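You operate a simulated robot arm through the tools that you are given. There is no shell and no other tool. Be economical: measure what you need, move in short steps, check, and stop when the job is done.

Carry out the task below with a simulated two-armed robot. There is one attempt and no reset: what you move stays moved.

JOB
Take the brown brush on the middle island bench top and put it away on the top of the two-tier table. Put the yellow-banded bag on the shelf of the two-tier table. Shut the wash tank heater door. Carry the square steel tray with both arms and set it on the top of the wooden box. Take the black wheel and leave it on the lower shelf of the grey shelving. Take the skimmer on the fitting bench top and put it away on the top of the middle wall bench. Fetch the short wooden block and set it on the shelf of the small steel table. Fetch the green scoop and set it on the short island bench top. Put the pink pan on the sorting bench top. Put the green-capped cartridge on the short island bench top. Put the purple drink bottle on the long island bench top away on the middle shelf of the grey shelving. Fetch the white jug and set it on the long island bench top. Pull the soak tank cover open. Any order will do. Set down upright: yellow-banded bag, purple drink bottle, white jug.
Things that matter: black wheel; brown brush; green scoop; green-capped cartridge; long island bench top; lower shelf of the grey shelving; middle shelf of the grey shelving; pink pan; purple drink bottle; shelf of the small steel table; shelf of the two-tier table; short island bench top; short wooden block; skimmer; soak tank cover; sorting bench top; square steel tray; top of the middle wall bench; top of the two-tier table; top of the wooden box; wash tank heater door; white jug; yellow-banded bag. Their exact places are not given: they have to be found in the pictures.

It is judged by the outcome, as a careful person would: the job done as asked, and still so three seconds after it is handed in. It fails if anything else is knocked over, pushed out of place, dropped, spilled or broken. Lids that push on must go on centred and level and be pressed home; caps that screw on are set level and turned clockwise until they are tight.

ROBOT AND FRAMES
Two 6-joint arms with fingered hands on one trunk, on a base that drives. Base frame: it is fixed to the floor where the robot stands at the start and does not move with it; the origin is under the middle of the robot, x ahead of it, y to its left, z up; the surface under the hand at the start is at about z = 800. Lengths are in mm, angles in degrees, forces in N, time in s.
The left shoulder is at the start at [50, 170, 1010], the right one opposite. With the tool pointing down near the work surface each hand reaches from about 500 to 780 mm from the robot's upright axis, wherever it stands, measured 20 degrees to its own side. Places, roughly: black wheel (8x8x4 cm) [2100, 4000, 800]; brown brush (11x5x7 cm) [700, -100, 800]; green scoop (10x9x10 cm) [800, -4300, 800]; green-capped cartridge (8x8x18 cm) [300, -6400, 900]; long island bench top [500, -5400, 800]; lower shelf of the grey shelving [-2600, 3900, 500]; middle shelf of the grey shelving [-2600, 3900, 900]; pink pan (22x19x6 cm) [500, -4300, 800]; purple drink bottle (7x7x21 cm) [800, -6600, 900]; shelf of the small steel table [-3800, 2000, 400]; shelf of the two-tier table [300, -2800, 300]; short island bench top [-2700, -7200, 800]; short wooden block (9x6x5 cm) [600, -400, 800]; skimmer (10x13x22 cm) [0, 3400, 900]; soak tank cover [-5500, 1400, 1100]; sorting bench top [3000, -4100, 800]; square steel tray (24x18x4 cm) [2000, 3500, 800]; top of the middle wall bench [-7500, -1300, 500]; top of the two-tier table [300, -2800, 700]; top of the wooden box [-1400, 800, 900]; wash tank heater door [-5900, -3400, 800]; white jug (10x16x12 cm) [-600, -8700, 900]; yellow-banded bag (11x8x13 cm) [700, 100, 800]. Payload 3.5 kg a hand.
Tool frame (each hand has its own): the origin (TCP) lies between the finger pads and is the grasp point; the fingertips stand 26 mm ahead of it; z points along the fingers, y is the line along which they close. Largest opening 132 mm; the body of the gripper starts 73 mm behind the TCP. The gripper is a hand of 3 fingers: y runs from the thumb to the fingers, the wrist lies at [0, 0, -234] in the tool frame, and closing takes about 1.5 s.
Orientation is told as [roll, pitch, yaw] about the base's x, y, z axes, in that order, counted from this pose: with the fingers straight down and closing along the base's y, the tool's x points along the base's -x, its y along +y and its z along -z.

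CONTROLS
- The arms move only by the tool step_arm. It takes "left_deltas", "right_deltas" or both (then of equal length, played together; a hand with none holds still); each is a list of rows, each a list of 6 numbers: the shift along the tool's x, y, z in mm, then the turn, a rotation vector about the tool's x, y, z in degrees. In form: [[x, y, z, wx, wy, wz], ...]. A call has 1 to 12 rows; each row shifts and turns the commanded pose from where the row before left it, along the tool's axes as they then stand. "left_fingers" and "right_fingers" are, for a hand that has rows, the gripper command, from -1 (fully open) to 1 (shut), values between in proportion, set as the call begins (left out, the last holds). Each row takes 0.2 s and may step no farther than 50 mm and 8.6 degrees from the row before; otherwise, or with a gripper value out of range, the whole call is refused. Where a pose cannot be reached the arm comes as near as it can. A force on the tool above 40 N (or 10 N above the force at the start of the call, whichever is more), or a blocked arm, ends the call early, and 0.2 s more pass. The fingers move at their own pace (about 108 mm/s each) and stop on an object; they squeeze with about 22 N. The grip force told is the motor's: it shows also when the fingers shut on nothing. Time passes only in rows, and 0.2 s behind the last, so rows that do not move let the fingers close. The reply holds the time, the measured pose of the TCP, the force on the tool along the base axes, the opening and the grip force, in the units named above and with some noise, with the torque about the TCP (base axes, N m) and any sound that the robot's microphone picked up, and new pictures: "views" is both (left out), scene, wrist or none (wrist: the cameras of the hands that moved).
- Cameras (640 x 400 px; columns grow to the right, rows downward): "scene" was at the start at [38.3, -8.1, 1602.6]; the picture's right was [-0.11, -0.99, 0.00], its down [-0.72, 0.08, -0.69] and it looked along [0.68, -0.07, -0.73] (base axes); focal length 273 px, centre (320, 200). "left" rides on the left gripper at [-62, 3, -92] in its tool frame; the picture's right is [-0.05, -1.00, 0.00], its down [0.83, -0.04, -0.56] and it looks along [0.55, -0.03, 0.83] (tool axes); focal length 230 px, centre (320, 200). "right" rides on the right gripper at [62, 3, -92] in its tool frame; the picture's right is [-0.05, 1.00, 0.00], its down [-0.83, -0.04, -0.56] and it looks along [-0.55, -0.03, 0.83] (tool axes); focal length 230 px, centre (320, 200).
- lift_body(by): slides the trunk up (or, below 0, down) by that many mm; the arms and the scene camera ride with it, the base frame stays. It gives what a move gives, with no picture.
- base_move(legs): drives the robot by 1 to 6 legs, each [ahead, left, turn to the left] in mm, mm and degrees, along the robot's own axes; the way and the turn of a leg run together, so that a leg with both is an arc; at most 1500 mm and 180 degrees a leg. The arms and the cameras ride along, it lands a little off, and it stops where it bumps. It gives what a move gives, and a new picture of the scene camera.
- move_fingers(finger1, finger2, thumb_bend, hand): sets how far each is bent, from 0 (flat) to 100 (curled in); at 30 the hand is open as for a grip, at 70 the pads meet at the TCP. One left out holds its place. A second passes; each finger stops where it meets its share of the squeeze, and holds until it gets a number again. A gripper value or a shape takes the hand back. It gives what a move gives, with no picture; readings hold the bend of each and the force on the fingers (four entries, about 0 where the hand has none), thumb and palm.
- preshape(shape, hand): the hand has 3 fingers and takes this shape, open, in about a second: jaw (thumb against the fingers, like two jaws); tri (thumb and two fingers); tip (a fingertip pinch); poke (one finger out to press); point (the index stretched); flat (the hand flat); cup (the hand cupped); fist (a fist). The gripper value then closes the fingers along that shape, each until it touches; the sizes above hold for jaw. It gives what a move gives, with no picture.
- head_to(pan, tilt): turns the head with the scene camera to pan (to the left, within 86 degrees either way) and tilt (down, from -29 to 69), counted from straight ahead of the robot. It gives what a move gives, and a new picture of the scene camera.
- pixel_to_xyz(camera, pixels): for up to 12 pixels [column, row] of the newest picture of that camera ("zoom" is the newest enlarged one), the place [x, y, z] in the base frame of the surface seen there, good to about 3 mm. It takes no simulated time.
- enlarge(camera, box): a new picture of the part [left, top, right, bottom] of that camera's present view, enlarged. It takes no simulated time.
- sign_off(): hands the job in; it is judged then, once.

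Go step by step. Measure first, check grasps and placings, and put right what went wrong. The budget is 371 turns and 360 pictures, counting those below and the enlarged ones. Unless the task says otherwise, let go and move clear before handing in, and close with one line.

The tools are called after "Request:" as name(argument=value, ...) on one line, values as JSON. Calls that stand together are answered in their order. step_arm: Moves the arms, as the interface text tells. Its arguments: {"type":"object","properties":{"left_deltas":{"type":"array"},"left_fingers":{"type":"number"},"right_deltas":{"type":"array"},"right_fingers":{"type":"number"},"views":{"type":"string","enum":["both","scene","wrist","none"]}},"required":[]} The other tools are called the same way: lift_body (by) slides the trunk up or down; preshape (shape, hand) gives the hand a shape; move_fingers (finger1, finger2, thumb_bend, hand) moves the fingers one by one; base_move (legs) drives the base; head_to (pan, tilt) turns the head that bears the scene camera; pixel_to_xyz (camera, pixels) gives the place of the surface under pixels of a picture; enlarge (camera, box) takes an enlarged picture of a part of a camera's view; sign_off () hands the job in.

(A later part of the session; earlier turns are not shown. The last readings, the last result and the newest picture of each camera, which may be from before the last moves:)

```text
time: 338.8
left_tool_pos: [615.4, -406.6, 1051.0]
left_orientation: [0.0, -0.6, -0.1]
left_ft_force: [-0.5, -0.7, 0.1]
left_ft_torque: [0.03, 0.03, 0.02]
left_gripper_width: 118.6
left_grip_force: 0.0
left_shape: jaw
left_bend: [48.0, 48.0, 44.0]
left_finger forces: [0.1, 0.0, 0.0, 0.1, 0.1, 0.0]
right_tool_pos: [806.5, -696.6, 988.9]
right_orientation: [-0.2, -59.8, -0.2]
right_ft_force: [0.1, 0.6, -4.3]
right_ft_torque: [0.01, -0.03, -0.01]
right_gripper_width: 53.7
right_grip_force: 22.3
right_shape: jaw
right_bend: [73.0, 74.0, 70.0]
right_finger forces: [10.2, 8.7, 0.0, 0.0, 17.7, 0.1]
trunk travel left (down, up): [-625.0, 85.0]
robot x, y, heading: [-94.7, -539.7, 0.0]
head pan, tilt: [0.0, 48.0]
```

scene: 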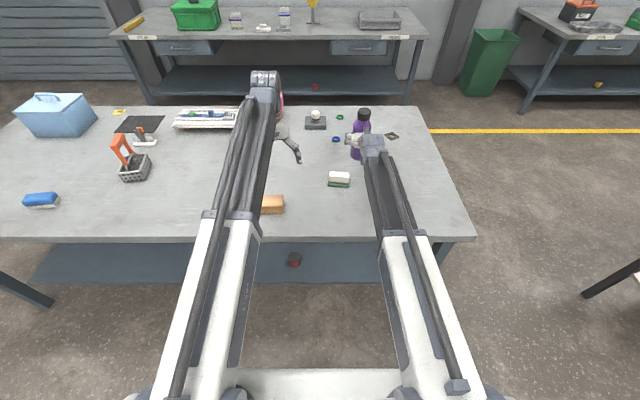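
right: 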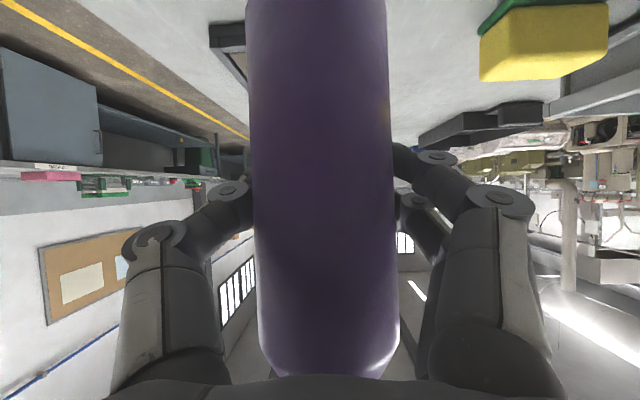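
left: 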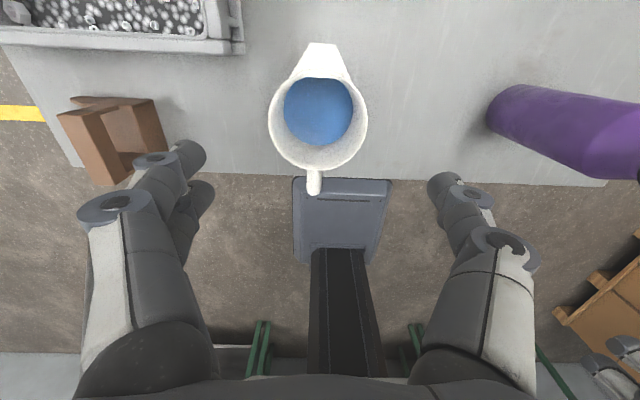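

The block is partly hidden by my arm at (272,204). I'll back 180 mm, tip the left hand to pitch -60 and look at it with the wrist camera.

Request:
base_move(legs=[[-180, 0, 0]])

Request:
step_arm(left_deltas=[[0, 24, 0, 0, 0, 0], [0, 24, 0, 0, 0, 0], [0, 0, 0, 0, -8.5, 0], [0, 0, 0, 0, -8.5, 0], [0, 0, 0, 0, -8.5, 0], [0, 0, 0, 0, -8.5, 0], [0, 0, 0, 0, -8.5, 0], [0, 0, 0, 0, -8.5, 0], [0, 0, 0, 0, -8.4, 0]], left_fingers=-1, views="both")

```text
time: 340.3
left_tool_pos: [435.2, -406.1, 1050.7]
left_orientation: [0.1, -0.6, 0.0]
left_ft_force: [-1.0, 0.3, -0.2]
left_ft_torque: [0.0, -0.01, 0.01]
left_gripper_width: 118.6
left_grip_force: 0.0
left_shape: jaw
left_bend: [48.0, 48.0, 44.0]
left_finger forces: [0.1, 0.1, 0.0, 0.0, 0.0, 0.1]
right_tool_pos: [624.0, -695.2, 991.3]
right_orientation: [-0.3, -59.9, 0.0]
right_ft_force: [-0.5, 0.8, -4.3]
right_ft_torque: [-0.02, 0.01, 0.0]
right_gripper_width: 54.0
right_grip_force: 21.9
right_shape: jaw
right_bend: [73.0, 74.0, 70.0]
right_finger forces: [10.2, 8.6, 0.1, 0.0, 17.7, 0.0]
trunk travel left (down, up): [-625.0, 85.0]
robot x, y, heading: [-276.9, -538.2, -0.0]
head pan, tilt: [0.0, 48.0]
```

scene: 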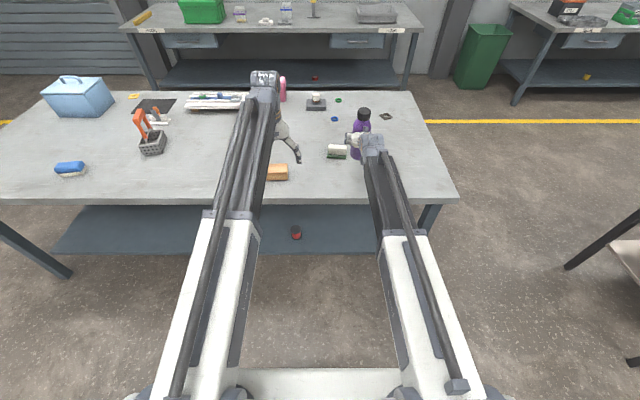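

```text
time: 342.3
left_tool_pos: [435.8, -358.3, 1051.5]
left_orientation: [-0.2, -60.2, 0.1]
left_ft_force: [0.1, -1.1, -0.8]
left_ft_torque: [0.03, 0.01, 0.0]
left_gripper_width: 132.0
left_grip_force: 0.0
left_shape: jaw
left_bend: [30.0, 30.0, 30.0]
left_finger forces: [0.0, 0.0, 0.0, 0.0, 0.1, 0.0]
right_tool_pos: [626.4, -695.9, 990.5]
right_orientation: [-0.2, -59.8, -0.1]
right_ft_force: [-1.4, 1.0, -4.1]
right_ft_torque: [-0.04, 0.0, 0.04]
right_gripper_width: 53.8
right_grip_force: 21.9
right_shape: jaw
right_bend: [73.0, 74.0, 70.0]
right_finger forces: [10.3, 8.7, 0.0, 0.0, 17.7, 0.0]
trunk travel left (down, up): [-625.0, 85.0]
robot x, y, heading: [-276.8, -537.4, -0.1]
head pan, tilt: [0.0, 48.0]
```

scene: 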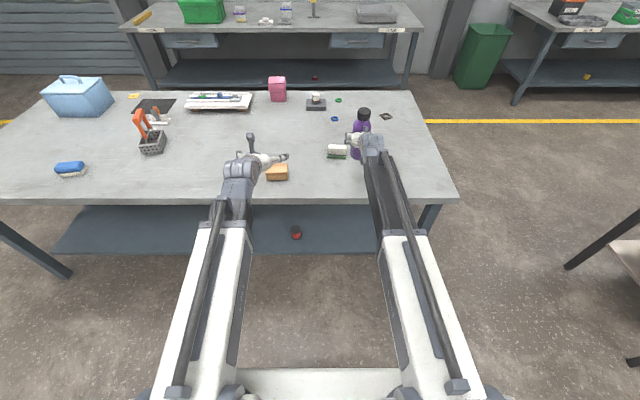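
left: 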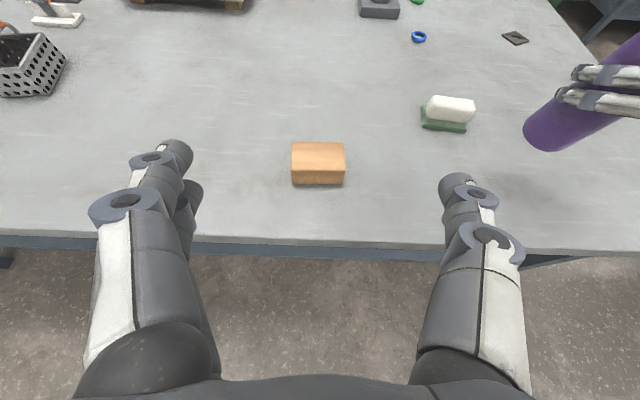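

The block shows squarely at (318,163). I'll measure it.

Request:
pixel_to_xyz(camera="left", pixels=[[295, 145], [341, 146], [294, 168], [343, 168], [318, 155], [295, 182], [341, 182], [318, 176], [330, 215]])

```text
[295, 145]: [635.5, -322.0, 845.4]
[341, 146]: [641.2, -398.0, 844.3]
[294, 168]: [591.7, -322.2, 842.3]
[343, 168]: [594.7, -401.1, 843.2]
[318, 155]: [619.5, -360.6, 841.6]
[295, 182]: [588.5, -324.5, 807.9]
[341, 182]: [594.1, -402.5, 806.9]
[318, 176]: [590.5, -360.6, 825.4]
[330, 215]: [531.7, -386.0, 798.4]
```

The block is centred at (615,-361) with yaw about 4°. I'll line up and slide in to TCP z 832, then close.

Request:
step_arm(left_deltas=[[25.3, -2.7, 30.8, 0, 0, 0], [25.3, -2.7, 30.8, 0, 0, 0], [25.3, -2.7, 30.8, 0, 0, 0], [25.3, -2.7, 30.8, -3.2, 0, -1.85], [0, 0, 35, 0, 0, 0], [0, 0, 35, 0, 0, 0], [0, 0, 35, 0, 0, 0], [0, 0, 35, 0, 0, 0]], views="wrist")

```text
time: 344.1
left_tool_pos: [613.8, -359.1, 830.6]
left_orientation: [0.0, -60.0, 3.7]
left_ft_force: [-0.3, 0.8, 0.0]
left_ft_torque: [0.0, -0.05, 0.0]
left_gripper_width: 131.9
left_grip_force: 0.0
left_shape: jaw
left_bend: [30.0, 30.0, 30.0]
left_finger forces: [0.0, 0.1, 0.0, 0.0, 0.0, 0.0]
right_tool_pos: [626.1, -697.1, 989.4]
right_orientation: [-0.2, -59.8, -0.1]
right_ft_force: [0.6, -0.5, -3.8]
right_ft_torque: [-0.04, -0.01, 0.0]
right_gripper_width: 53.8
right_grip_force: 22.4
right_shape: jaw
right_bend: [73.0, 74.0, 70.0]
right_finger forces: [10.2, 8.7, 0.0, 0.1, 17.8, 0.0]
trunk travel left (down, up): [-625.0, 85.0]
robot x, y, heading: [-277.6, -540.9, 0.0]
head pan, tilt: [0.0, 48.0]
```

left: 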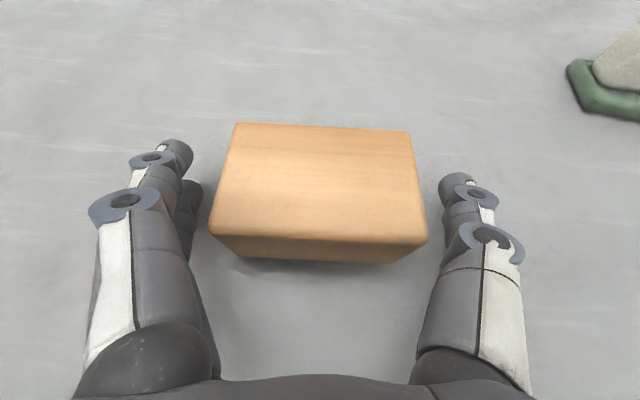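

The block is well centred. I'll close and lift.

Request:
step_arm(left_deltas=[[0, 0, 0, 0, 0, 0], [0, 0, 0, 0, 0, 0], [0, 0, 0, 0, 0, 0], [0, 0, 0, 0, 0, 0], [0, 0, 0, 0, 0, 0], [0, 0, 0, 0, 0, 0], [0, 0, 0, 0, 0, 0]], left_fingers=1, views="none")

Request:
step_arm(left_deltas=[[-17.3, 0, -10, 0, 0, 0], [-34.6, 0, -20, 0, 0, 0], [-34.6, 0, -20, 0, 0, 0], [-34.6, 0, -20, 0, 0, 0]], views="both")

```text
time: 345.7
left_tool_pos: [612.1, -361.5, 831.9]
left_orientation: [-0.1, -59.9, 3.8]
left_ft_force: [-0.3, -0.7, 0.6]
left_ft_torque: [0.01, -0.01, 0.0]
left_gripper_width: 85.4
left_grip_force: 21.8
left_shape: jaw
left_bend: [70.0, 70.0, 68.0]
left_finger forces: [9.8, 9.9, 0.0, 0.0, 19.7, 0.1]
right_tool_pos: [626.6, -695.2, 988.4]
right_orientation: [-0.1, -59.8, -0.1]
right_ft_force: [-0.2, -0.2, -3.4]
right_ft_torque: [-0.01, 0.03, 0.05]
right_gripper_width: 53.9
right_grip_force: 21.8
right_shape: jaw
right_bend: [73.0, 74.0, 70.0]
right_finger forces: [10.2, 8.7, 0.1, 0.0, 17.7, 0.0]
trunk travel left (down, up): [-625.0, 85.0]
robot x, y, heading: [-276.4, -541.3, 0.0]
head pan, tilt: [0.0, 48.0]
```

```text
time: 346.7
left_tool_pos: [613.4, -358.1, 973.7]
left_orientation: [-0.1, -59.9, 3.7]
left_ft_force: [0.3, -0.5, -0.9]
left_ft_torque: [-0.01, 0.0, 0.0]
left_gripper_width: 85.5
left_grip_force: 21.9
left_shape: jaw
left_bend: [70.0, 70.0, 68.0]
left_finger forces: [9.8, 9.8, 0.0, 0.0, 19.6, 0.1]
right_tool_pos: [625.5, -695.3, 989.8]
right_orientation: [-0.3, -59.8, -0.2]
right_ft_force: [0.1, 0.0, -4.2]
right_ft_torque: [-0.02, -0.04, -0.02]
right_gripper_width: 53.8
right_grip_force: 22.1
right_shape: jaw
right_bend: [73.0, 74.0, 70.0]
right_finger forces: [10.2, 8.6, 0.0, 0.0, 17.6, 0.0]
trunk travel left (down, up): [-625.0, 85.0]
robot x, y, heading: [-274.1, -541.9, -0.1]
head pan, tilt: [0.0, 48.0]
```

scene: 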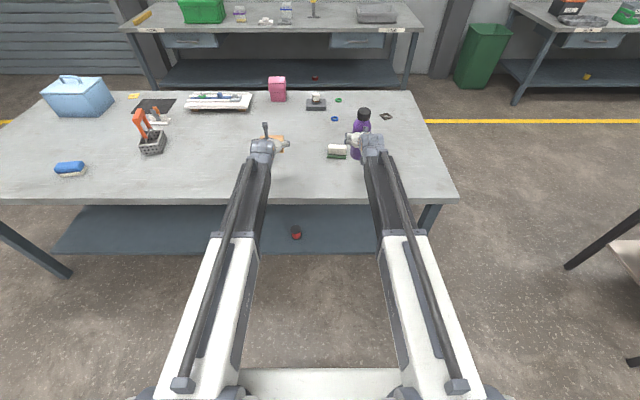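
left: 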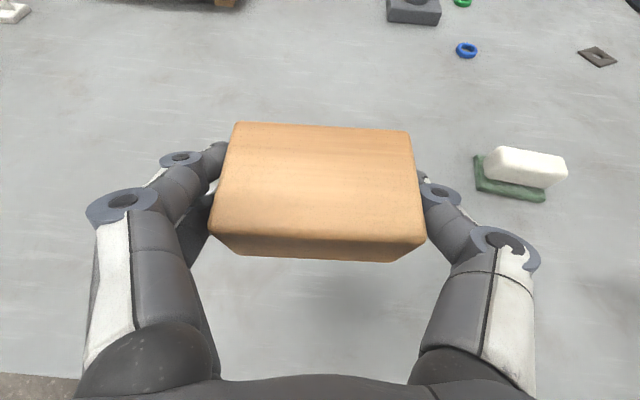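

The block is held (85 mm). I'll pull both arms in, back off, turn north and drive up toward the gap north of the wooden box.

Request:
step_arm(left_deltas=[[19, 0, -33, 0, 0, 0], [19, 0, -33, 0, 0, 0], [19, 0, -33, 0, 0, 0], [19, 0, -33, 0, 0, 0], [19, 0, -33, 0, 0, 0]], right_deltas=[[19, 0, -34, 0, 0, 0], [19, 0, -34, 0, 0, 0], [19, 0, -34, 0, 0, 0], [19, 0, -34, 0, 0, 0], [19, 0, -34, 0, 0, 0]], views="none")

Request:
base_move(legs=[[-150, 0, 0], [0, 0, 90], [1300, 0, 0]])

Request:
head_to(pan=45, tilt=25)

```text
time: 347.9
left_tool_pos: [419.4, -373.6, 971.6]
left_orientation: [-0.1, -60.0, 3.8]
left_ft_force: [0.4, -0.7, -0.5]
left_ft_torque: [-0.01, 0.01, 0.02]
left_gripper_width: 85.4
left_grip_force: 22.5
left_shape: jaw
left_bend: [70.0, 70.0, 68.0]
left_finger forces: [9.8, 9.7, 0.0, 0.0, 19.6, 0.0]
right_tool_pos: [431.0, -692.5, 996.0]
right_orientation: [-0.3, -59.9, -0.1]
right_ft_force: [0.3, -1.0, -3.8]
right_ft_torque: [0.04, -0.01, 0.03]
right_gripper_width: 53.8
right_grip_force: 22.3
right_shape: jaw
right_bend: [73.0, 74.0, 70.0]
right_finger forces: [10.2, 8.9, 0.1, 0.0, 17.9, 0.0]
trunk travel left (down, up): [-625.0, 85.0]
robot x, y, heading: [-277.2, -545.2, 0.2]
head pan, tilt: [0.0, 48.0]
```

```text
time: 359.2
left_tool_pos: [-617.6, 1456.9, 970.7]
left_orientation: [-0.2, -60.0, 94.5]
left_ft_force: [0.6, -0.3, -0.9]
left_ft_torque: [-0.01, -0.03, -0.01]
left_gripper_width: 85.3
left_grip_force: 22.4
left_shape: jaw
left_bend: [70.0, 70.0, 68.0]
left_finger forces: [9.9, 9.8, 0.0, 0.0, 19.5, 0.1]
right_tool_pos: [-297.4, 1470.9, 994.1]
right_orientation: [-0.1, -59.8, 90.6]
right_ft_force: [0.1, -0.1, -3.8]
right_ft_torque: [-0.02, -0.03, -0.02]
right_gripper_width: 53.1
right_grip_force: 21.9
right_shape: jaw
right_bend: [73.0, 74.0, 70.0]
right_finger forces: [10.1, 8.5, 0.0, 0.1, 17.4, 0.1]
trunk travel left (down, up): [-625.0, 85.0]
robot x, y, heading: [-444.3, 756.3, 90.8]
head pan, tilt: [0.0, 48.0]
```

scene: 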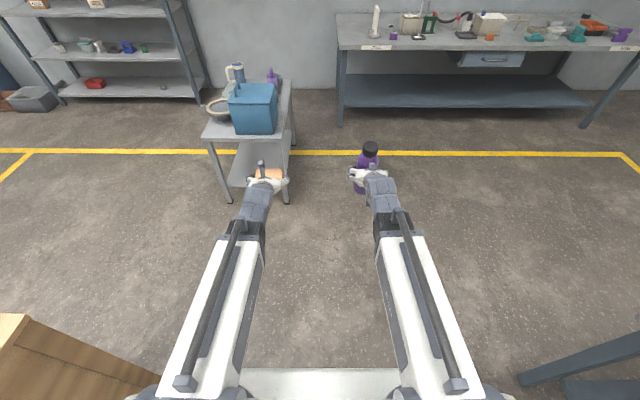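

```text
time: 360.4
left_tool_pos: [-618.4, 1456.5, 971.1]
left_orientation: [-0.1, -60.0, 94.4]
left_ft_force: [-0.1, -0.5, -1.2]
left_ft_torque: [0.0, 0.01, 0.02]
left_gripper_width: 85.4
left_grip_force: 21.5
left_shape: jaw
left_bend: [70.0, 70.0, 68.0]
left_finger forces: [9.8, 9.8, 0.0, 0.1, 19.6, 0.1]
right_tool_pos: [-299.2, 1471.6, 994.6]
right_orientation: [-0.1, -59.7, 90.6]
right_ft_force: [-0.7, -0.7, -3.8]
right_ft_torque: [0.02, 0.0, -0.02]
right_gripper_width: 53.3
right_grip_force: 21.4
right_shape: jaw
right_bend: [73.0, 74.0, 70.0]
right_finger forces: [10.1, 8.5, 0.0, 0.0, 17.3, 0.1]
trunk travel left (down, up): [-625.0, 85.0]
robot x, y, heading: [-441.8, 760.5, 90.8]
head pan, tilt: [45.0, 25.0]
```

scene: 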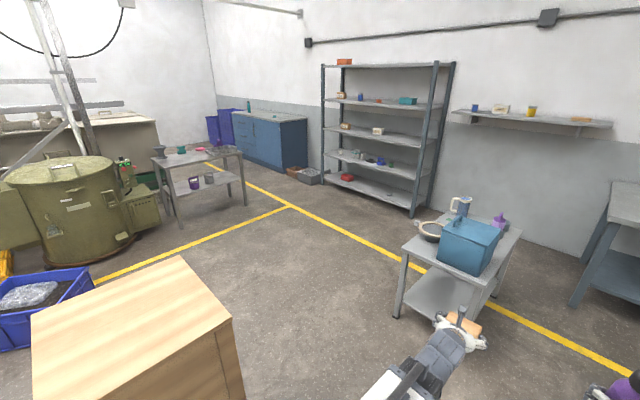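

I see the small steel table at (200,170) and the grey shelving at (380,130). I'll measure both before moving on.

Request:
pixel_to_xyz(camera="scene", pixels=[[220, 183], [178, 215], [245, 203], [155, 166], [243, 150], [165, 188], [412, 213], [325, 178], [375, 165], [375, 137], [405, 145], [390, 190]])

Request:
enlarge(camera="scene", box=[140, 50, 460, 250])

```text
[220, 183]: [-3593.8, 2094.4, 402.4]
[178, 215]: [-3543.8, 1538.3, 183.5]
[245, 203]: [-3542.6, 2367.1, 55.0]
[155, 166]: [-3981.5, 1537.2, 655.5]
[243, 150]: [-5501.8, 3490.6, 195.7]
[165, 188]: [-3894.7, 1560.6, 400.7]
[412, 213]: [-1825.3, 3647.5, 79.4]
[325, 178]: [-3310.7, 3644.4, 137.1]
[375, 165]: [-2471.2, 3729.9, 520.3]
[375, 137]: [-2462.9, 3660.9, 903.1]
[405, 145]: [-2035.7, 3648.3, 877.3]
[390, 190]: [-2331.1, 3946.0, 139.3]
```

```text
2.00 times, centred on (300, 150) of scene
```

zoom: 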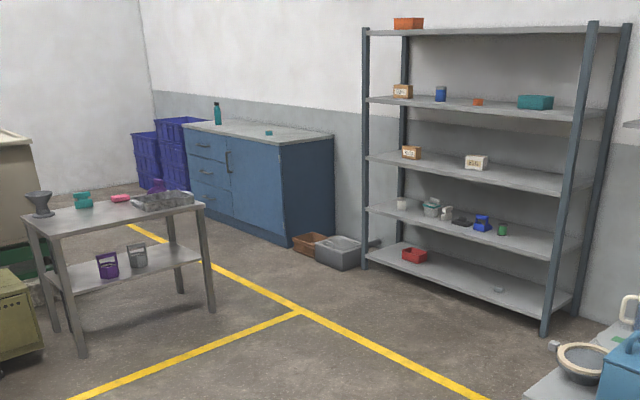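

The small table's shelf is at z 402, with free space near (-3630,2200). I'll drive around north of the wooden box and face west there.

Request:
base_move(legs=[[490, -140, -0.8], [0, 0, 90], [1150, -150, 0], [1000, -900, 0]])

Request:
head_to(pan=10, tilt=30)

```text
time: 379.0
left_tool_pos: [-3137.9, 2147.2, 970.7]
left_orientation: [-0.1, -60.0, -177.1]
left_ft_force: [-0.8, -0.8, -2.1]
left_ft_torque: [-0.03, 0.01, -0.02]
left_gripper_width: 85.4
left_grip_force: 22.3
left_shape: jaw
left_bend: [70.0, 70.0, 68.0]
left_finger forces: [9.9, 9.8, 0.0, 0.0, 19.5, 0.0]
right_tool_pos: [-3146.3, 2467.8, 994.3]
right_orientation: [-0.2, -59.8, 179.2]
right_ft_force: [0.4, 0.6, -4.2]
right_ft_torque: [-0.02, 0.02, -0.03]
right_gripper_width: 52.9
right_grip_force: 22.2
right_shape: jaw
right_bend: [73.0, 74.0, 71.0]
right_finger forces: [10.0, 8.2, 0.0, 0.0, 17.2, 0.0]
trunk travel left (down, up): [-625.0, 85.0]
robot x, y, heading: [-2437.1, 2308.0, 179.2]
head pan, tilt: [45.0, 25.0]
```

scene: 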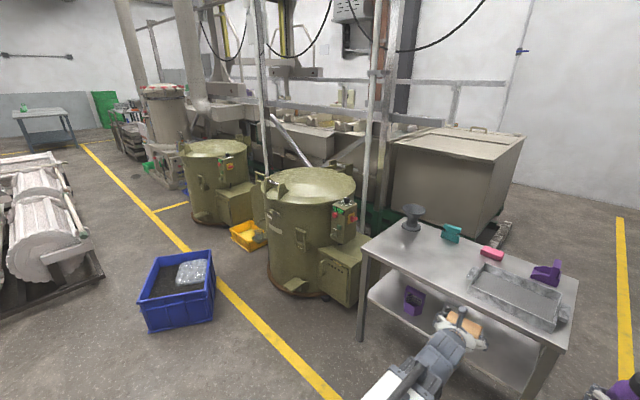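

```text
time: 380.0
left_tool_pos: [-3137.6, 2148.0, 971.1]
left_orientation: [-0.1, -60.1, -177.0]
left_ft_force: [-0.2, -0.4, -0.8]
left_ft_torque: [-0.02, 0.0, 0.0]
left_gripper_width: 85.2
left_grip_force: 22.3
left_shape: jaw
left_bend: [70.0, 70.0, 68.0]
left_finger forces: [9.7, 9.8, 0.0, 0.1, 19.6, 0.0]
right_tool_pos: [-3145.4, 2467.3, 994.1]
right_orientation: [-0.2, -59.8, 179.2]
right_ft_force: [0.9, 0.2, -4.1]
right_ft_torque: [0.02, 0.03, 0.01]
right_gripper_width: 52.8
right_grip_force: 21.6
right_shape: jaw
right_bend: [73.0, 74.0, 71.0]
right_finger forces: [9.9, 8.2, 0.0, 0.1, 17.2, 0.0]
trunk travel left (down, up): [-625.0, 85.0]
robot x, y, heading: [-2436.8, 2306.6, 179.5]
head pan, tilt: [10.0, 30.0]
```

scene: 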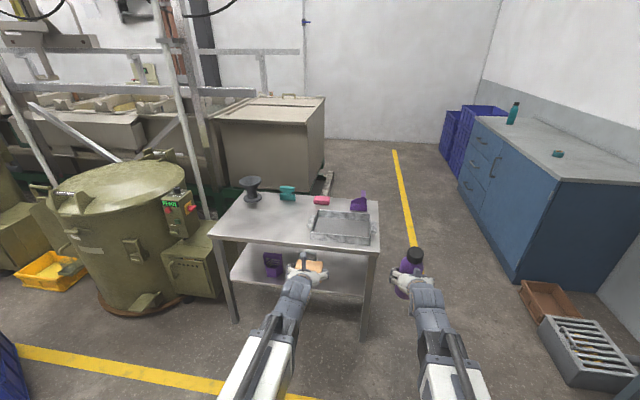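

The table edge is 350 mm ahead of the block. I'll lower the trunk by 500 and look under the top.

Request:
lift_body(by=-400)

Request:
lift_body(by=-105)

Request:
head_to(pan=8, tilt=30)

```text
time: 383.8
left_tool_pos: [-3138.8, 2147.7, 571.5]
left_orientation: [-0.1, -60.0, -177.0]
left_ft_force: [0.7, 0.0, -0.5]
left_ft_torque: [-0.01, 0.0, 0.02]
left_gripper_width: 85.7
left_grip_force: 22.2
left_shape: jaw
left_bend: [70.0, 70.0, 68.0]
left_finger forces: [9.7, 9.8, 0.0, 0.0, 19.6, 0.0]
right_tool_pos: [-3145.2, 2466.3, 594.6]
right_orientation: [-0.2, -59.9, 179.2]
right_ft_force: [-0.1, -0.7, -4.5]
right_ft_torque: [0.02, 0.01, -0.02]
right_gripper_width: 53.0
right_grip_force: 21.9
right_shape: jaw
right_bend: [73.0, 74.0, 71.0]
right_finger forces: [9.9, 8.2, 0.0, 0.1, 17.2, 0.1]
trunk travel left (down, up): [-225.0, 485.0]
robot x, y, heading: [-2440.3, 2306.6, 179.4]
head pan, tilt: [10.0, 30.0]
```

```text
time: 385.2
left_tool_pos: [-3138.0, 2147.1, 465.3]
left_orientation: [-0.1, -59.9, -176.9]
left_ft_force: [0.4, 0.5, -0.9]
left_ft_torque: [-0.04, -0.04, 0.0]
left_gripper_width: 85.3
left_grip_force: 22.2
left_shape: jaw
left_bend: [70.0, 70.0, 68.0]
left_finger forces: [9.7, 9.8, 0.1, 0.0, 19.6, 0.0]
right_tool_pos: [-3145.3, 2468.2, 489.2]
right_orientation: [-0.3, -59.8, 179.2]
right_ft_force: [-0.2, -1.4, -4.0]
right_ft_torque: [0.03, -0.01, 0.02]
right_gripper_width: 53.1
right_grip_force: 21.4
right_shape: jaw
right_bend: [73.0, 74.0, 71.0]
right_finger forces: [10.0, 8.2, 0.1, 0.1, 17.1, 0.0]
trunk travel left (down, up): [-120.0, 590.0]
robot x, y, heading: [-2436.6, 2309.0, 179.4]
head pan, tilt: [10.0, 30.0]
```

```text
time: 385.8
left_tool_pos: [-3137.9, 2147.7, 465.8]
left_orientation: [-0.1, -60.0, -176.9]
left_ft_force: [0.1, 0.0, -1.2]
left_ft_torque: [-0.01, -0.02, -0.02]
left_gripper_width: 85.2
left_grip_force: 22.8
left_shape: jaw
left_bend: [70.0, 70.0, 68.0]
left_finger forces: [9.8, 9.8, 0.0, 0.0, 19.5, 0.1]
right_tool_pos: [-3144.8, 2467.2, 489.2]
right_orientation: [-0.2, -59.8, 179.1]
right_ft_force: [-0.8, 0.5, -4.2]
right_ft_torque: [-0.02, -0.01, 0.01]
right_gripper_width: 52.6
right_grip_force: 22.4
right_shape: jaw
right_bend: [73.0, 74.0, 71.0]
right_finger forces: [10.0, 8.2, 0.1, 0.0, 17.1, 0.0]
trunk travel left (down, up): [-120.0, 590.0]
robot x, y, heading: [-2436.0, 2310.0, 179.5]
head pan, tilt: [8.0, 30.0]
```

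scene: 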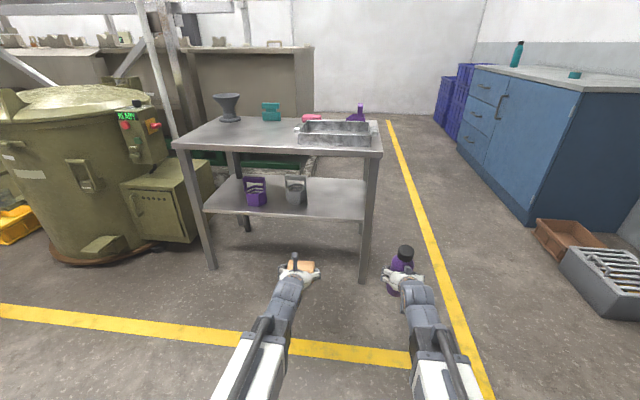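

The shelf's free part is at (335,198), between the grey caddy and the right leg. I'll measure.

Request:
pixel_to_xyz(camera="scene", pixels=[[335, 212], [335, 200], [305, 200], [357, 200], [362, 230], [335, 185], [250, 210], [330, 152]])

```text
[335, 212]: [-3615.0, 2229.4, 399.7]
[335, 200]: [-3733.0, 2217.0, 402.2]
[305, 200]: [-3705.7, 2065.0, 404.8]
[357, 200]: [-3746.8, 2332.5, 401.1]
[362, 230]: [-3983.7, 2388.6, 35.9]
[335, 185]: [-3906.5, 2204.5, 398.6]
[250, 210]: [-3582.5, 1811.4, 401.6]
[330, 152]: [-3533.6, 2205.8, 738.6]
```

Target block centre is (-3680,2200). I'll strafe right 55, drive 390 ahead, then extend and lower.

Request:
base_move(legs=[[390, -55, 0.5]])

Request:
step_arm(left_deltas=[[-18.7, 0, 32.5, 0, 0, 0], [-18.7, 0, 32.5, 0, 0, 0], [-18.7, 0, 32.5, 0, 0, 0], [-18.7, 0, 32.5, 0, 0, 0], [13, 0, 7.5, 0, 0, 0]], views="both")

```text
time: 388.3
left_tool_pos: [-3520.5, 2198.2, 465.7]
left_orientation: [-0.1, -60.0, -176.3]
left_ft_force: [0.0, 0.1, -1.0]
left_ft_torque: [0.01, 0.0, -0.01]
left_gripper_width: 85.3
left_grip_force: 22.2
left_shape: jaw
left_bend: [70.0, 70.0, 68.0]
left_finger forces: [9.8, 9.8, 0.0, 0.1, 19.6, 0.1]
right_tool_pos: [-3530.9, 2518.9, 489.1]
right_orientation: [-0.2, -59.8, 179.8]
right_ft_force: [0.1, -0.1, -4.1]
right_ft_torque: [-0.01, -0.01, -0.01]
right_gripper_width: 53.0
right_grip_force: 21.8
right_shape: jaw
right_bend: [73.0, 74.0, 71.0]
right_finger forces: [10.0, 8.3, 0.0, 0.1, 17.3, 0.0]
trunk travel left (down, up): [-120.0, 590.0]
robot x, y, heading: [-2821.1, 2366.5, 179.8]
head pan, tilt: [8.0, 30.0]
```

scene: 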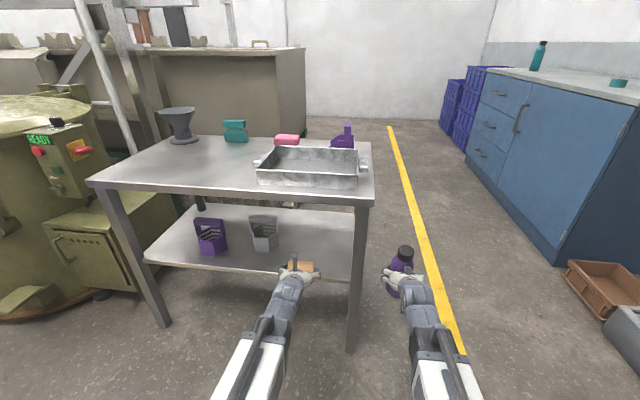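

```text
time: 389.5
left_tool_pos: [-3670.6, 2188.3, 450.7]
left_orientation: [-0.1, -60.0, -176.5]
left_ft_force: [0.4, -0.4, -1.3]
left_ft_torque: [0.01, -0.02, 0.0]
left_gripper_width: 85.0
left_grip_force: 22.0
left_shape: jaw
left_bend: [70.0, 70.0, 68.0]
left_finger forces: [9.8, 9.8, 0.0, 0.0, 19.6, 0.0]
right_tool_pos: [-3529.9, 2518.2, 489.1]
right_orientation: [-0.2, -59.7, 179.8]
right_ft_force: [0.3, -0.1, -4.3]
right_ft_torque: [-0.01, -0.02, 0.02]
right_gripper_width: 52.8
right_grip_force: 22.0
right_shape: jaw
right_bend: [73.0, 74.0, 71.0]
right_finger forces: [9.9, 8.2, 0.1, 0.0, 17.2, 0.0]
trunk travel left (down, up): [-120.0, 590.0]
robot x, y, heading: [-2819.9, 2367.1, 179.9]
head pan, tilt: [8.0, 30.0]
```

scene: 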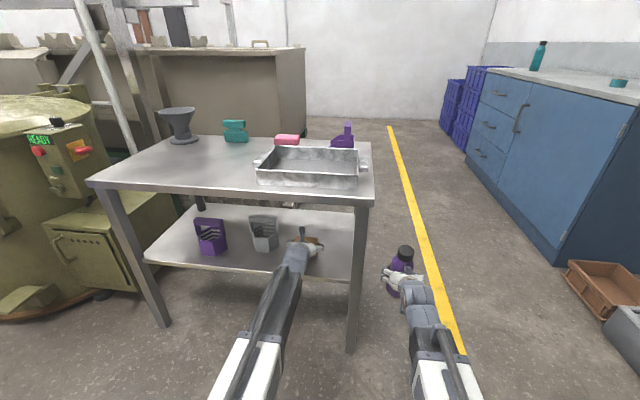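
left: 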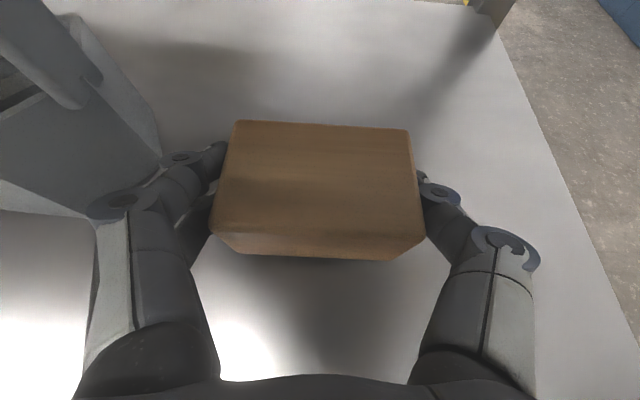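

The grey caddy is close to the left fingers. I'll shift 35 mm to the right before setting the block down.

Request:
step_arm(left_deltas=[[0, -20, 0, 0, 0, 0], [0, -15, 0, 0, 0, 0], [8, 0, 4.6, 0, 0, 0], [4, 0, 2.3, 0, 0, 0], [1.7, 0, 1, 0, 0, 0]], views="wrist")

```text
time: 390.7
left_tool_pos: [-3671.4, 2224.6, 434.7]
left_orientation: [-0.2, -60.0, -176.3]
left_ft_force: [0.2, 0.2, -1.0]
left_ft_torque: [-0.01, 0.0, 0.0]
left_gripper_width: 85.4
left_grip_force: 21.8
left_shape: jaw
left_bend: [70.0, 70.0, 68.0]
left_finger forces: [9.8, 9.8, 0.1, 0.0, 19.7, 0.0]
right_tool_pos: [-3530.0, 2518.7, 489.2]
right_orientation: [-0.3, -59.8, 179.7]
right_ft_force: [0.4, 0.3, -5.2]
right_ft_torque: [0.04, 0.01, 0.0]
right_gripper_width: 52.8
right_grip_force: 21.5
right_shape: jaw
right_bend: [73.0, 74.0, 71.0]
right_finger forces: [10.1, 8.3, 0.1, 0.0, 17.0, 0.0]
trunk travel left (down, up): [-120.0, 590.0]
robot x, y, heading: [-2822.2, 2366.7, 179.8]
head pan, tilt: [8.0, 30.0]
```

left: 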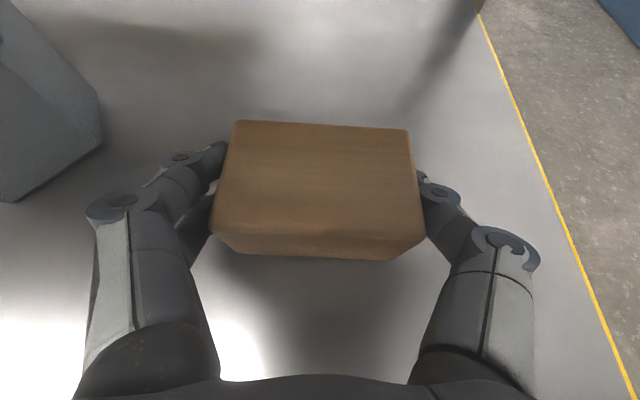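

It's clear of the caddy now. I'll lower 1.5 mm more, open to about 110, and withdraw.

Request:
step_arm(left_deltas=[[1.3, 0, 0.8, 0, 0, 0], [0, 0, 0, 0, 0, 0]], views="none")

Request:
step_arm(left_deltas=[[0, 0, 0, 0, 0, 0], [0, 0, 0, 0, 0, 0], [0, 0, 0, 0, 0, 0], [0, 0, -30, 0, 0, 0], [0, 0, -35, 0, 0, 0], [0, 0, -35, 0, 0, 0], [0, 0, -35, 0, 0, 0]], left_fingers=-0.7, views="both")

```text
time: 391.3
left_tool_pos: [-3670.4, 2224.4, 435.8]
left_orientation: [-0.1, -59.9, -176.2]
left_ft_force: [0.0, 0.3, -0.4]
left_ft_torque: [0.0, -0.01, 0.03]
left_gripper_width: 85.3
left_grip_force: 22.0
left_shape: jaw
left_bend: [70.0, 70.0, 68.0]
left_finger forces: [9.8, 9.8, 0.0, 0.0, 19.7, 0.0]
right_tool_pos: [-3529.5, 2518.9, 488.5]
right_orientation: [-0.2, -59.8, 179.8]
right_ft_force: [0.0, -0.6, -4.3]
right_ft_torque: [0.0, 0.0, -0.01]
right_gripper_width: 53.1
right_grip_force: 22.2
right_shape: jaw
right_bend: [73.0, 74.0, 71.0]
right_finger forces: [10.0, 8.3, 0.0, 0.0, 17.1, 0.0]
trunk travel left (down, up): [-120.0, 590.0]
robot x, y, heading: [-2819.9, 2366.3, 180.1]
head pan, tilt: [8.0, 30.0]
```

```text
time: 392.9
left_tool_pos: [-3555.4, 2230.5, 503.7]
left_orientation: [0.0, -60.0, -176.3]
left_ft_force: [-1.1, -0.4, 0.5]
left_ft_torque: [-0.02, -0.01, -0.04]
left_gripper_width: 112.1
left_grip_force: 0.0
left_shape: jaw
left_bend: [54.0, 54.0, 50.0]
left_finger forces: [0.0, 0.0, 0.1, 0.0, 0.0, 0.0]
right_tool_pos: [-3531.1, 2517.6, 489.7]
right_orientation: [-0.3, -59.8, 179.8]
right_ft_force: [0.5, -1.1, -3.9]
right_ft_torque: [-0.01, 0.0, -0.01]
right_gripper_width: 53.1
right_grip_force: 22.4
right_shape: jaw
right_bend: [73.0, 74.0, 71.0]
right_finger forces: [10.0, 8.2, 0.0, 0.1, 17.2, 0.1]
trunk travel left (down, up): [-120.0, 590.0]
robot x, y, heading: [-2823.0, 2366.1, 179.8]
head pan, tilt: [8.0, 30.0]
```

scene: 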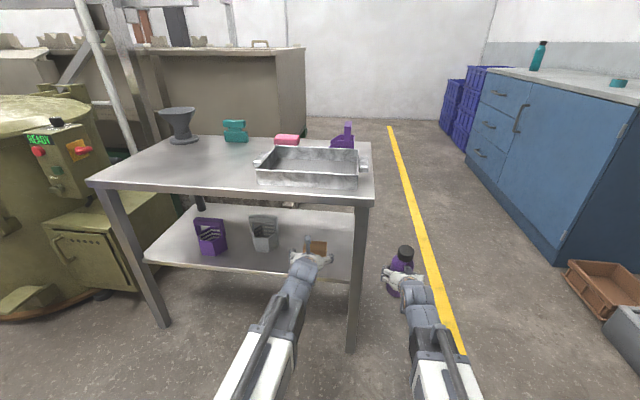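
left: 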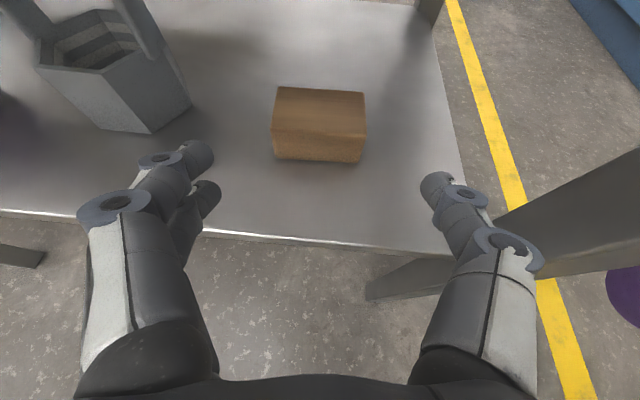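

The block rests on the shelf. I'll back off, raise the trunk, and turn to face the grey shelving.

Request:
base_move(legs=[[-350, 0, 0]])

Request:
lift_body(by=400)

Request:
lift_body(by=150)

Request:
base_move(legs=[[0, 0, -90]])

Request:
head_to(pan=0, tilt=22)

```text
time: 395.1
left_tool_pos: [-3202.3, 2229.6, 503.4]
left_orientation: [-0.1, -60.2, -176.3]
left_ft_force: [0.4, 0.5, 0.4]
left_ft_torque: [-0.02, -0.01, -0.03]
left_gripper_width: 112.0
left_grip_force: 0.0
left_shape: jaw
left_bend: [54.0, 54.0, 50.0]
left_finger forces: [0.0, 0.0, 0.1, 0.1, 0.0, 0.1]
right_tool_pos: [-3177.4, 2518.5, 490.3]
right_orientation: [-0.2, -59.8, 179.8]
right_ft_force: [-1.0, 0.3, -4.1]
right_ft_torque: [0.03, 0.0, -0.01]
right_gripper_width: 53.0
right_grip_force: 21.3
right_shape: jaw
right_bend: [73.0, 74.0, 71.0]
right_finger forces: [10.0, 8.3, 0.0, 0.2, 17.1, 0.0]
trunk travel left (down, up): [-120.0, 590.0]
robot x, y, heading: [-2470.9, 2366.9, 180.0]
head pan, tilt: [8.0, 30.0]
```

scene: 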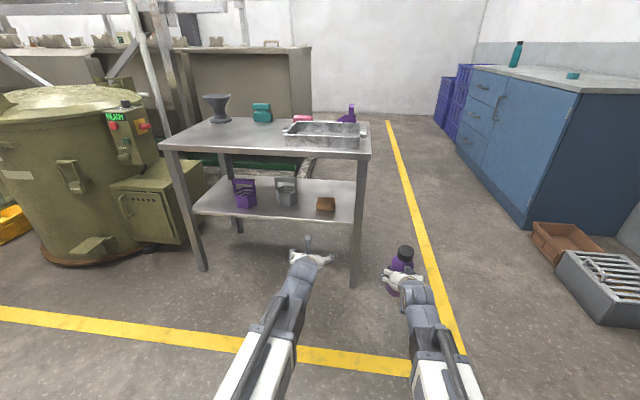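

```text
time: 399.0
left_tool_pos: [-3202.0, 2230.1, 903.8]
left_orientation: [-0.1, -60.1, -176.3]
left_ft_force: [0.3, -0.3, -0.1]
left_ft_torque: [-0.02, 0.0, -0.03]
left_gripper_width: 112.1
left_grip_force: 0.0
left_shape: jaw
left_bend: [54.0, 54.0, 50.0]
left_finger forces: [0.1, 0.1, 0.0, 0.0, 0.0, 0.0]
right_tool_pos: [-3177.1, 2517.6, 888.8]
right_orientation: [-0.3, -59.8, 179.8]
right_ft_force: [-0.3, 0.2, -3.9]
right_ft_torque: [0.03, 0.04, 0.03]
right_gripper_width: 52.6
right_grip_force: 22.2
right_shape: jaw
right_bend: [73.0, 74.0, 71.0]
right_finger forces: [10.0, 8.2, 0.0, 0.1, 17.1, 0.0]
trunk travel left (down, up): [-520.0, 190.0]
robot x, y, heading: [-2467.2, 2362.8, 179.7]
head pan, tilt: [8.0, 30.0]
```

```text
time: 400.7
left_tool_pos: [-3203.0, 2229.8, 1054.0]
left_orientation: [-0.1, -60.0, -176.4]
left_ft_force: [0.2, -0.4, 0.3]
left_ft_torque: [-0.01, 0.0, -0.03]
left_gripper_width: 111.8
left_grip_force: 0.2
left_shape: jaw
left_bend: [54.0, 54.0, 50.0]
left_finger forces: [0.0, 0.1, 0.0, 0.0, 0.0, 0.0]
right_tool_pos: [-3176.5, 2518.3, 1038.8]
right_orientation: [-0.3, -59.8, 179.9]
right_ft_force: [0.2, 0.0, -4.5]
right_ft_torque: [-0.02, -0.01, -0.01]
right_gripper_width: 52.9
right_grip_force: 21.9
right_shape: jaw
right_bend: [73.0, 74.0, 71.0]
right_finger forces: [10.0, 8.2, 0.0, 0.1, 17.0, 0.0]
trunk travel left (down, up): [-670.0, 40.0]
robot x, y, heading: [-2468.8, 2366.6, 179.8]
head pan, tilt: [8.0, 30.0]
```

```text
time: 405.0
left_tool_pos: [-2585.1, 3103.6, 1053.9]
left_orientation: [-0.2, -60.1, 92.2]
left_ft_force: [-0.5, -0.4, 0.4]
left_ft_torque: [-0.06, -0.02, -0.02]
left_gripper_width: 111.9
left_grip_force: 0.0
left_shape: jaw
left_bend: [54.0, 54.0, 50.0]
left_finger forces: [0.0, 0.0, 0.0, 0.0, 0.1, 0.1]
right_tool_pos: [-2297.2, 3071.8, 1039.5]
right_orientation: [-0.2, -59.8, 88.3]
right_ft_force: [-0.4, 0.3, -3.0]
right_ft_torque: [0.0, 0.0, 0.02]
right_gripper_width: 52.6
right_grip_force: 22.3
right_shape: jaw
right_bend: [73.0, 74.0, 71.0]
right_finger forces: [10.1, 7.9, 0.1, 0.1, 16.9, 0.0]
trunk travel left (down, up): [-670.0, 40.0]
robot x, y, heading: [-2468.5, 2365.2, 88.3]
head pan, tilt: [8.0, 30.0]
```

scene: 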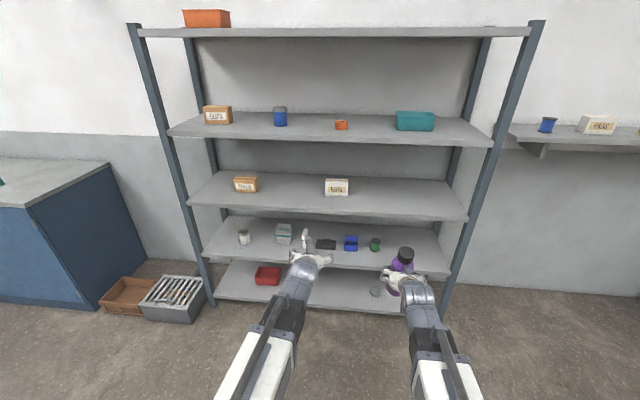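

```text
time: 405.7
left_tool_pos: [-2583.6, 3103.1, 1053.0]
left_orientation: [0.0, -60.0, 92.1]
left_ft_force: [0.6, 0.2, 0.2]
left_ft_torque: [0.07, 0.0, 0.0]
left_gripper_width: 112.1
left_grip_force: 0.2
left_shape: jaw
left_bend: [54.0, 54.0, 50.0]
left_finger forces: [0.1, 0.0, 0.0, 0.0, 0.0, 0.1]
right_tool_pos: [-2296.9, 3071.6, 1039.1]
right_orientation: [-0.2, -59.9, 88.5]
right_ft_force: [0.1, 0.5, -3.5]
right_ft_torque: [0.03, 0.0, -0.04]
right_gripper_width: 52.2
right_grip_force: 22.5
right_shape: jaw
right_bend: [73.0, 74.0, 71.0]
right_finger forces: [10.0, 7.9, 0.0, 0.0, 16.8, 0.1]
trunk travel left (down, up): [-670.0, 40.0]
robot x, y, heading: [-2469.3, 2366.1, 88.2]
head pan, tilt: [0.0, 22.0]
```

scene: 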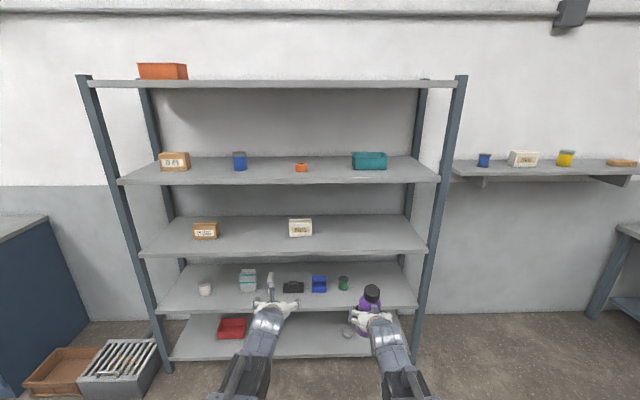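

The middle shelf (third up) is free on the right, near (365,232). I'll measure it and the lower shelf.

Request:
pixel_to_xyz(camera="scene", pixels=[[365, 235], [365, 248], [365, 220], [400, 240], [313, 235], [425, 245], [365, 180], [385, 292], [400, 285], [225, 292], [165, 300], [365, 165]])

```text
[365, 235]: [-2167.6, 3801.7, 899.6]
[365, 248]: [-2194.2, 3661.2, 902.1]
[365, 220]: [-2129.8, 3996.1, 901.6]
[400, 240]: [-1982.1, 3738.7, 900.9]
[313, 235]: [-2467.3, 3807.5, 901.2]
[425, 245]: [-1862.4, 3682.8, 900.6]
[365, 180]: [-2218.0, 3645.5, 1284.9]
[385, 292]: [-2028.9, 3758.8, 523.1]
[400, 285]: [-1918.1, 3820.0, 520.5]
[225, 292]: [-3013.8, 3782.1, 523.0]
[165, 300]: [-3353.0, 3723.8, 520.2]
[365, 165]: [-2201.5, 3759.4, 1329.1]
```

The middle shelf is at z 901. I'll shift right 150 and ahead 500, lower the hand slightly, then extend the bottle in.

Request:
base_move(legs=[[500, -150, 1.6]])

Request:
step_arm(right_deltas=[[27, 0, 15, 0, 0, 0]], views="scene")

```text
time: 408.7
left_tool_pos: [-2442.1, 3593.8, 1053.5]
left_orientation: [-0.2, -60.0, 93.5]
left_ft_force: [0.5, 0.5, -0.2]
left_ft_torque: [0.01, -0.01, -0.02]
left_gripper_width: 111.7
left_grip_force: 0.0
left_shape: jaw
left_bend: [54.0, 54.0, 50.0]
left_finger forces: [0.1, 0.0, 0.0, 0.0, 0.0, 0.0]
right_tool_pos: [-2154.4, 3568.1, 1038.3]
right_orientation: [-0.2, -59.7, 89.5]
right_ft_force: [-0.5, -0.2, -3.7]
right_ft_torque: [0.05, -0.04, 0.01]
right_gripper_width: 52.3
right_grip_force: 21.4
right_shape: jaw
right_bend: [73.0, 74.0, 71.0]
right_finger forces: [10.0, 7.8, 0.0, 0.1, 16.9, 0.0]
trunk travel left (down, up): [-670.0, 40.0]
robot x, y, heading: [-2312.6, 2861.2, 89.9]
head pan, tilt: [0.0, 22.0]
```

scene: 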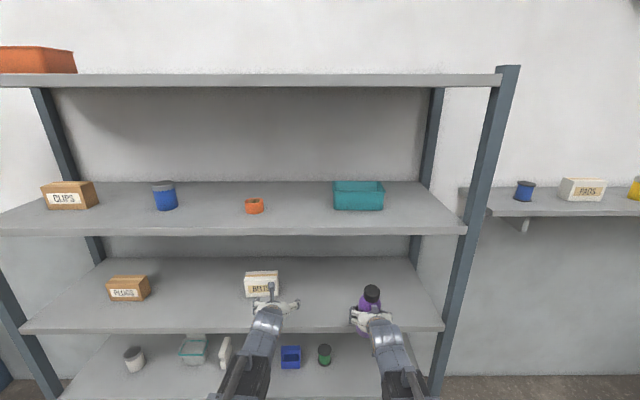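

```text
time: 409.1
left_tool_pos: [-2442.2, 3595.9, 1052.4]
left_orientation: [-0.2, -60.0, 93.4]
left_ft_force: [-0.4, -0.3, -1.1]
left_ft_torque: [0.01, 0.02, -0.01]
left_gripper_width: 111.7
left_grip_force: 0.0
left_shape: jaw
left_bend: [54.0, 54.0, 50.0]
left_finger forces: [0.1, 0.0, 0.0, 0.1, 0.0, 0.1]
right_tool_pos: [-2154.6, 3566.3, 1006.3]
right_orientation: [-0.2, -59.8, 89.3]
right_ft_force: [0.6, 0.6, -5.4]
right_ft_torque: [0.01, -0.02, -0.02]
right_gripper_width: 52.3
right_grip_force: 22.4
right_shape: jaw
right_bend: [73.0, 74.0, 71.0]
right_finger forces: [9.9, 8.0, 0.0, 0.0, 17.0, 0.0]
trunk travel left (down, up): [-670.0, 40.0]
robot x, y, heading: [-2308.5, 2858.1, 89.4]
head pan, tilt: [0.0, 22.0]
```

scene: 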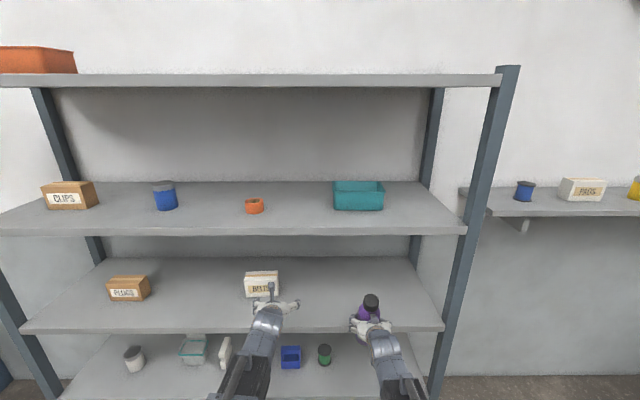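

I'll extend 195 mm into the shelf and check.

Request:
step_arm(right_deltas=[[-19.5, 0, 33.8, 0, 0, 0], [-19.5, 0, 33.8, 0, 0, 0], [-19.5, 0, 33.8, 0, 0, 0], [-19.5, 0, 33.8, 0, 0, 0], [-19.5, 0, 33.8, 0, 0, 0], [10.4, 0, 6, 0, 0, 0]], views="both")

```text
time: 410.5
left_tool_pos: [-2442.2, 3594.3, 1053.8]
left_orientation: [-0.1, -60.0, 93.3]
left_ft_force: [-0.3, 0.8, -0.1]
left_ft_torque: [-0.03, 0.01, 0.02]
left_gripper_width: 111.8
left_grip_force: 0.0
left_shape: jaw
left_bend: [54.0, 54.0, 50.0]
left_finger forces: [0.0, 0.0, 0.0, 0.0, 0.1, 0.0]
right_tool_pos: [-2152.5, 3763.0, 997.2]
right_orientation: [-0.4, -60.0, 89.5]
right_ft_force: [0.6, 2.4, 5.9]
right_ft_torque: [0.14, 0.02, 0.01]
right_gripper_width: 52.3
right_grip_force: 22.3
right_shape: jaw
right_bend: [73.0, 74.0, 71.0]
right_finger forces: [10.4, 8.8, 0.0, 0.1, 18.7, 0.0]
trunk travel left (down, up): [-670.0, 40.0]
robot x, y, heading: [-2308.4, 2858.5, 89.4]
head pan, tilt: [0.0, 22.0]
```

scene: 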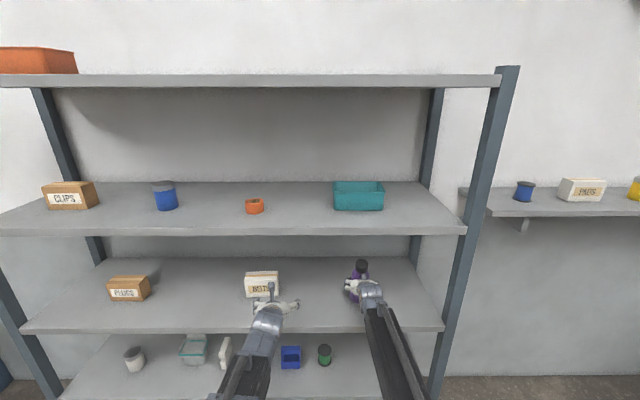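
right: 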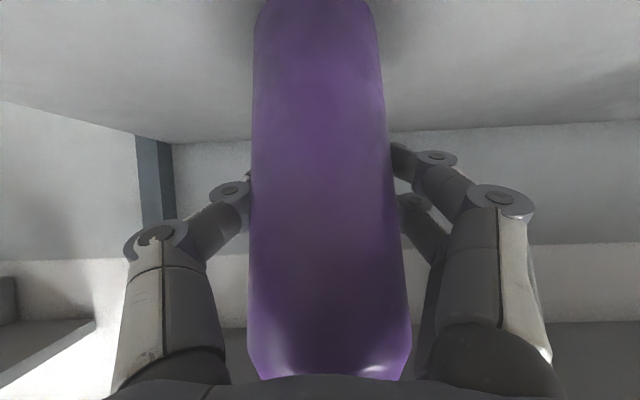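

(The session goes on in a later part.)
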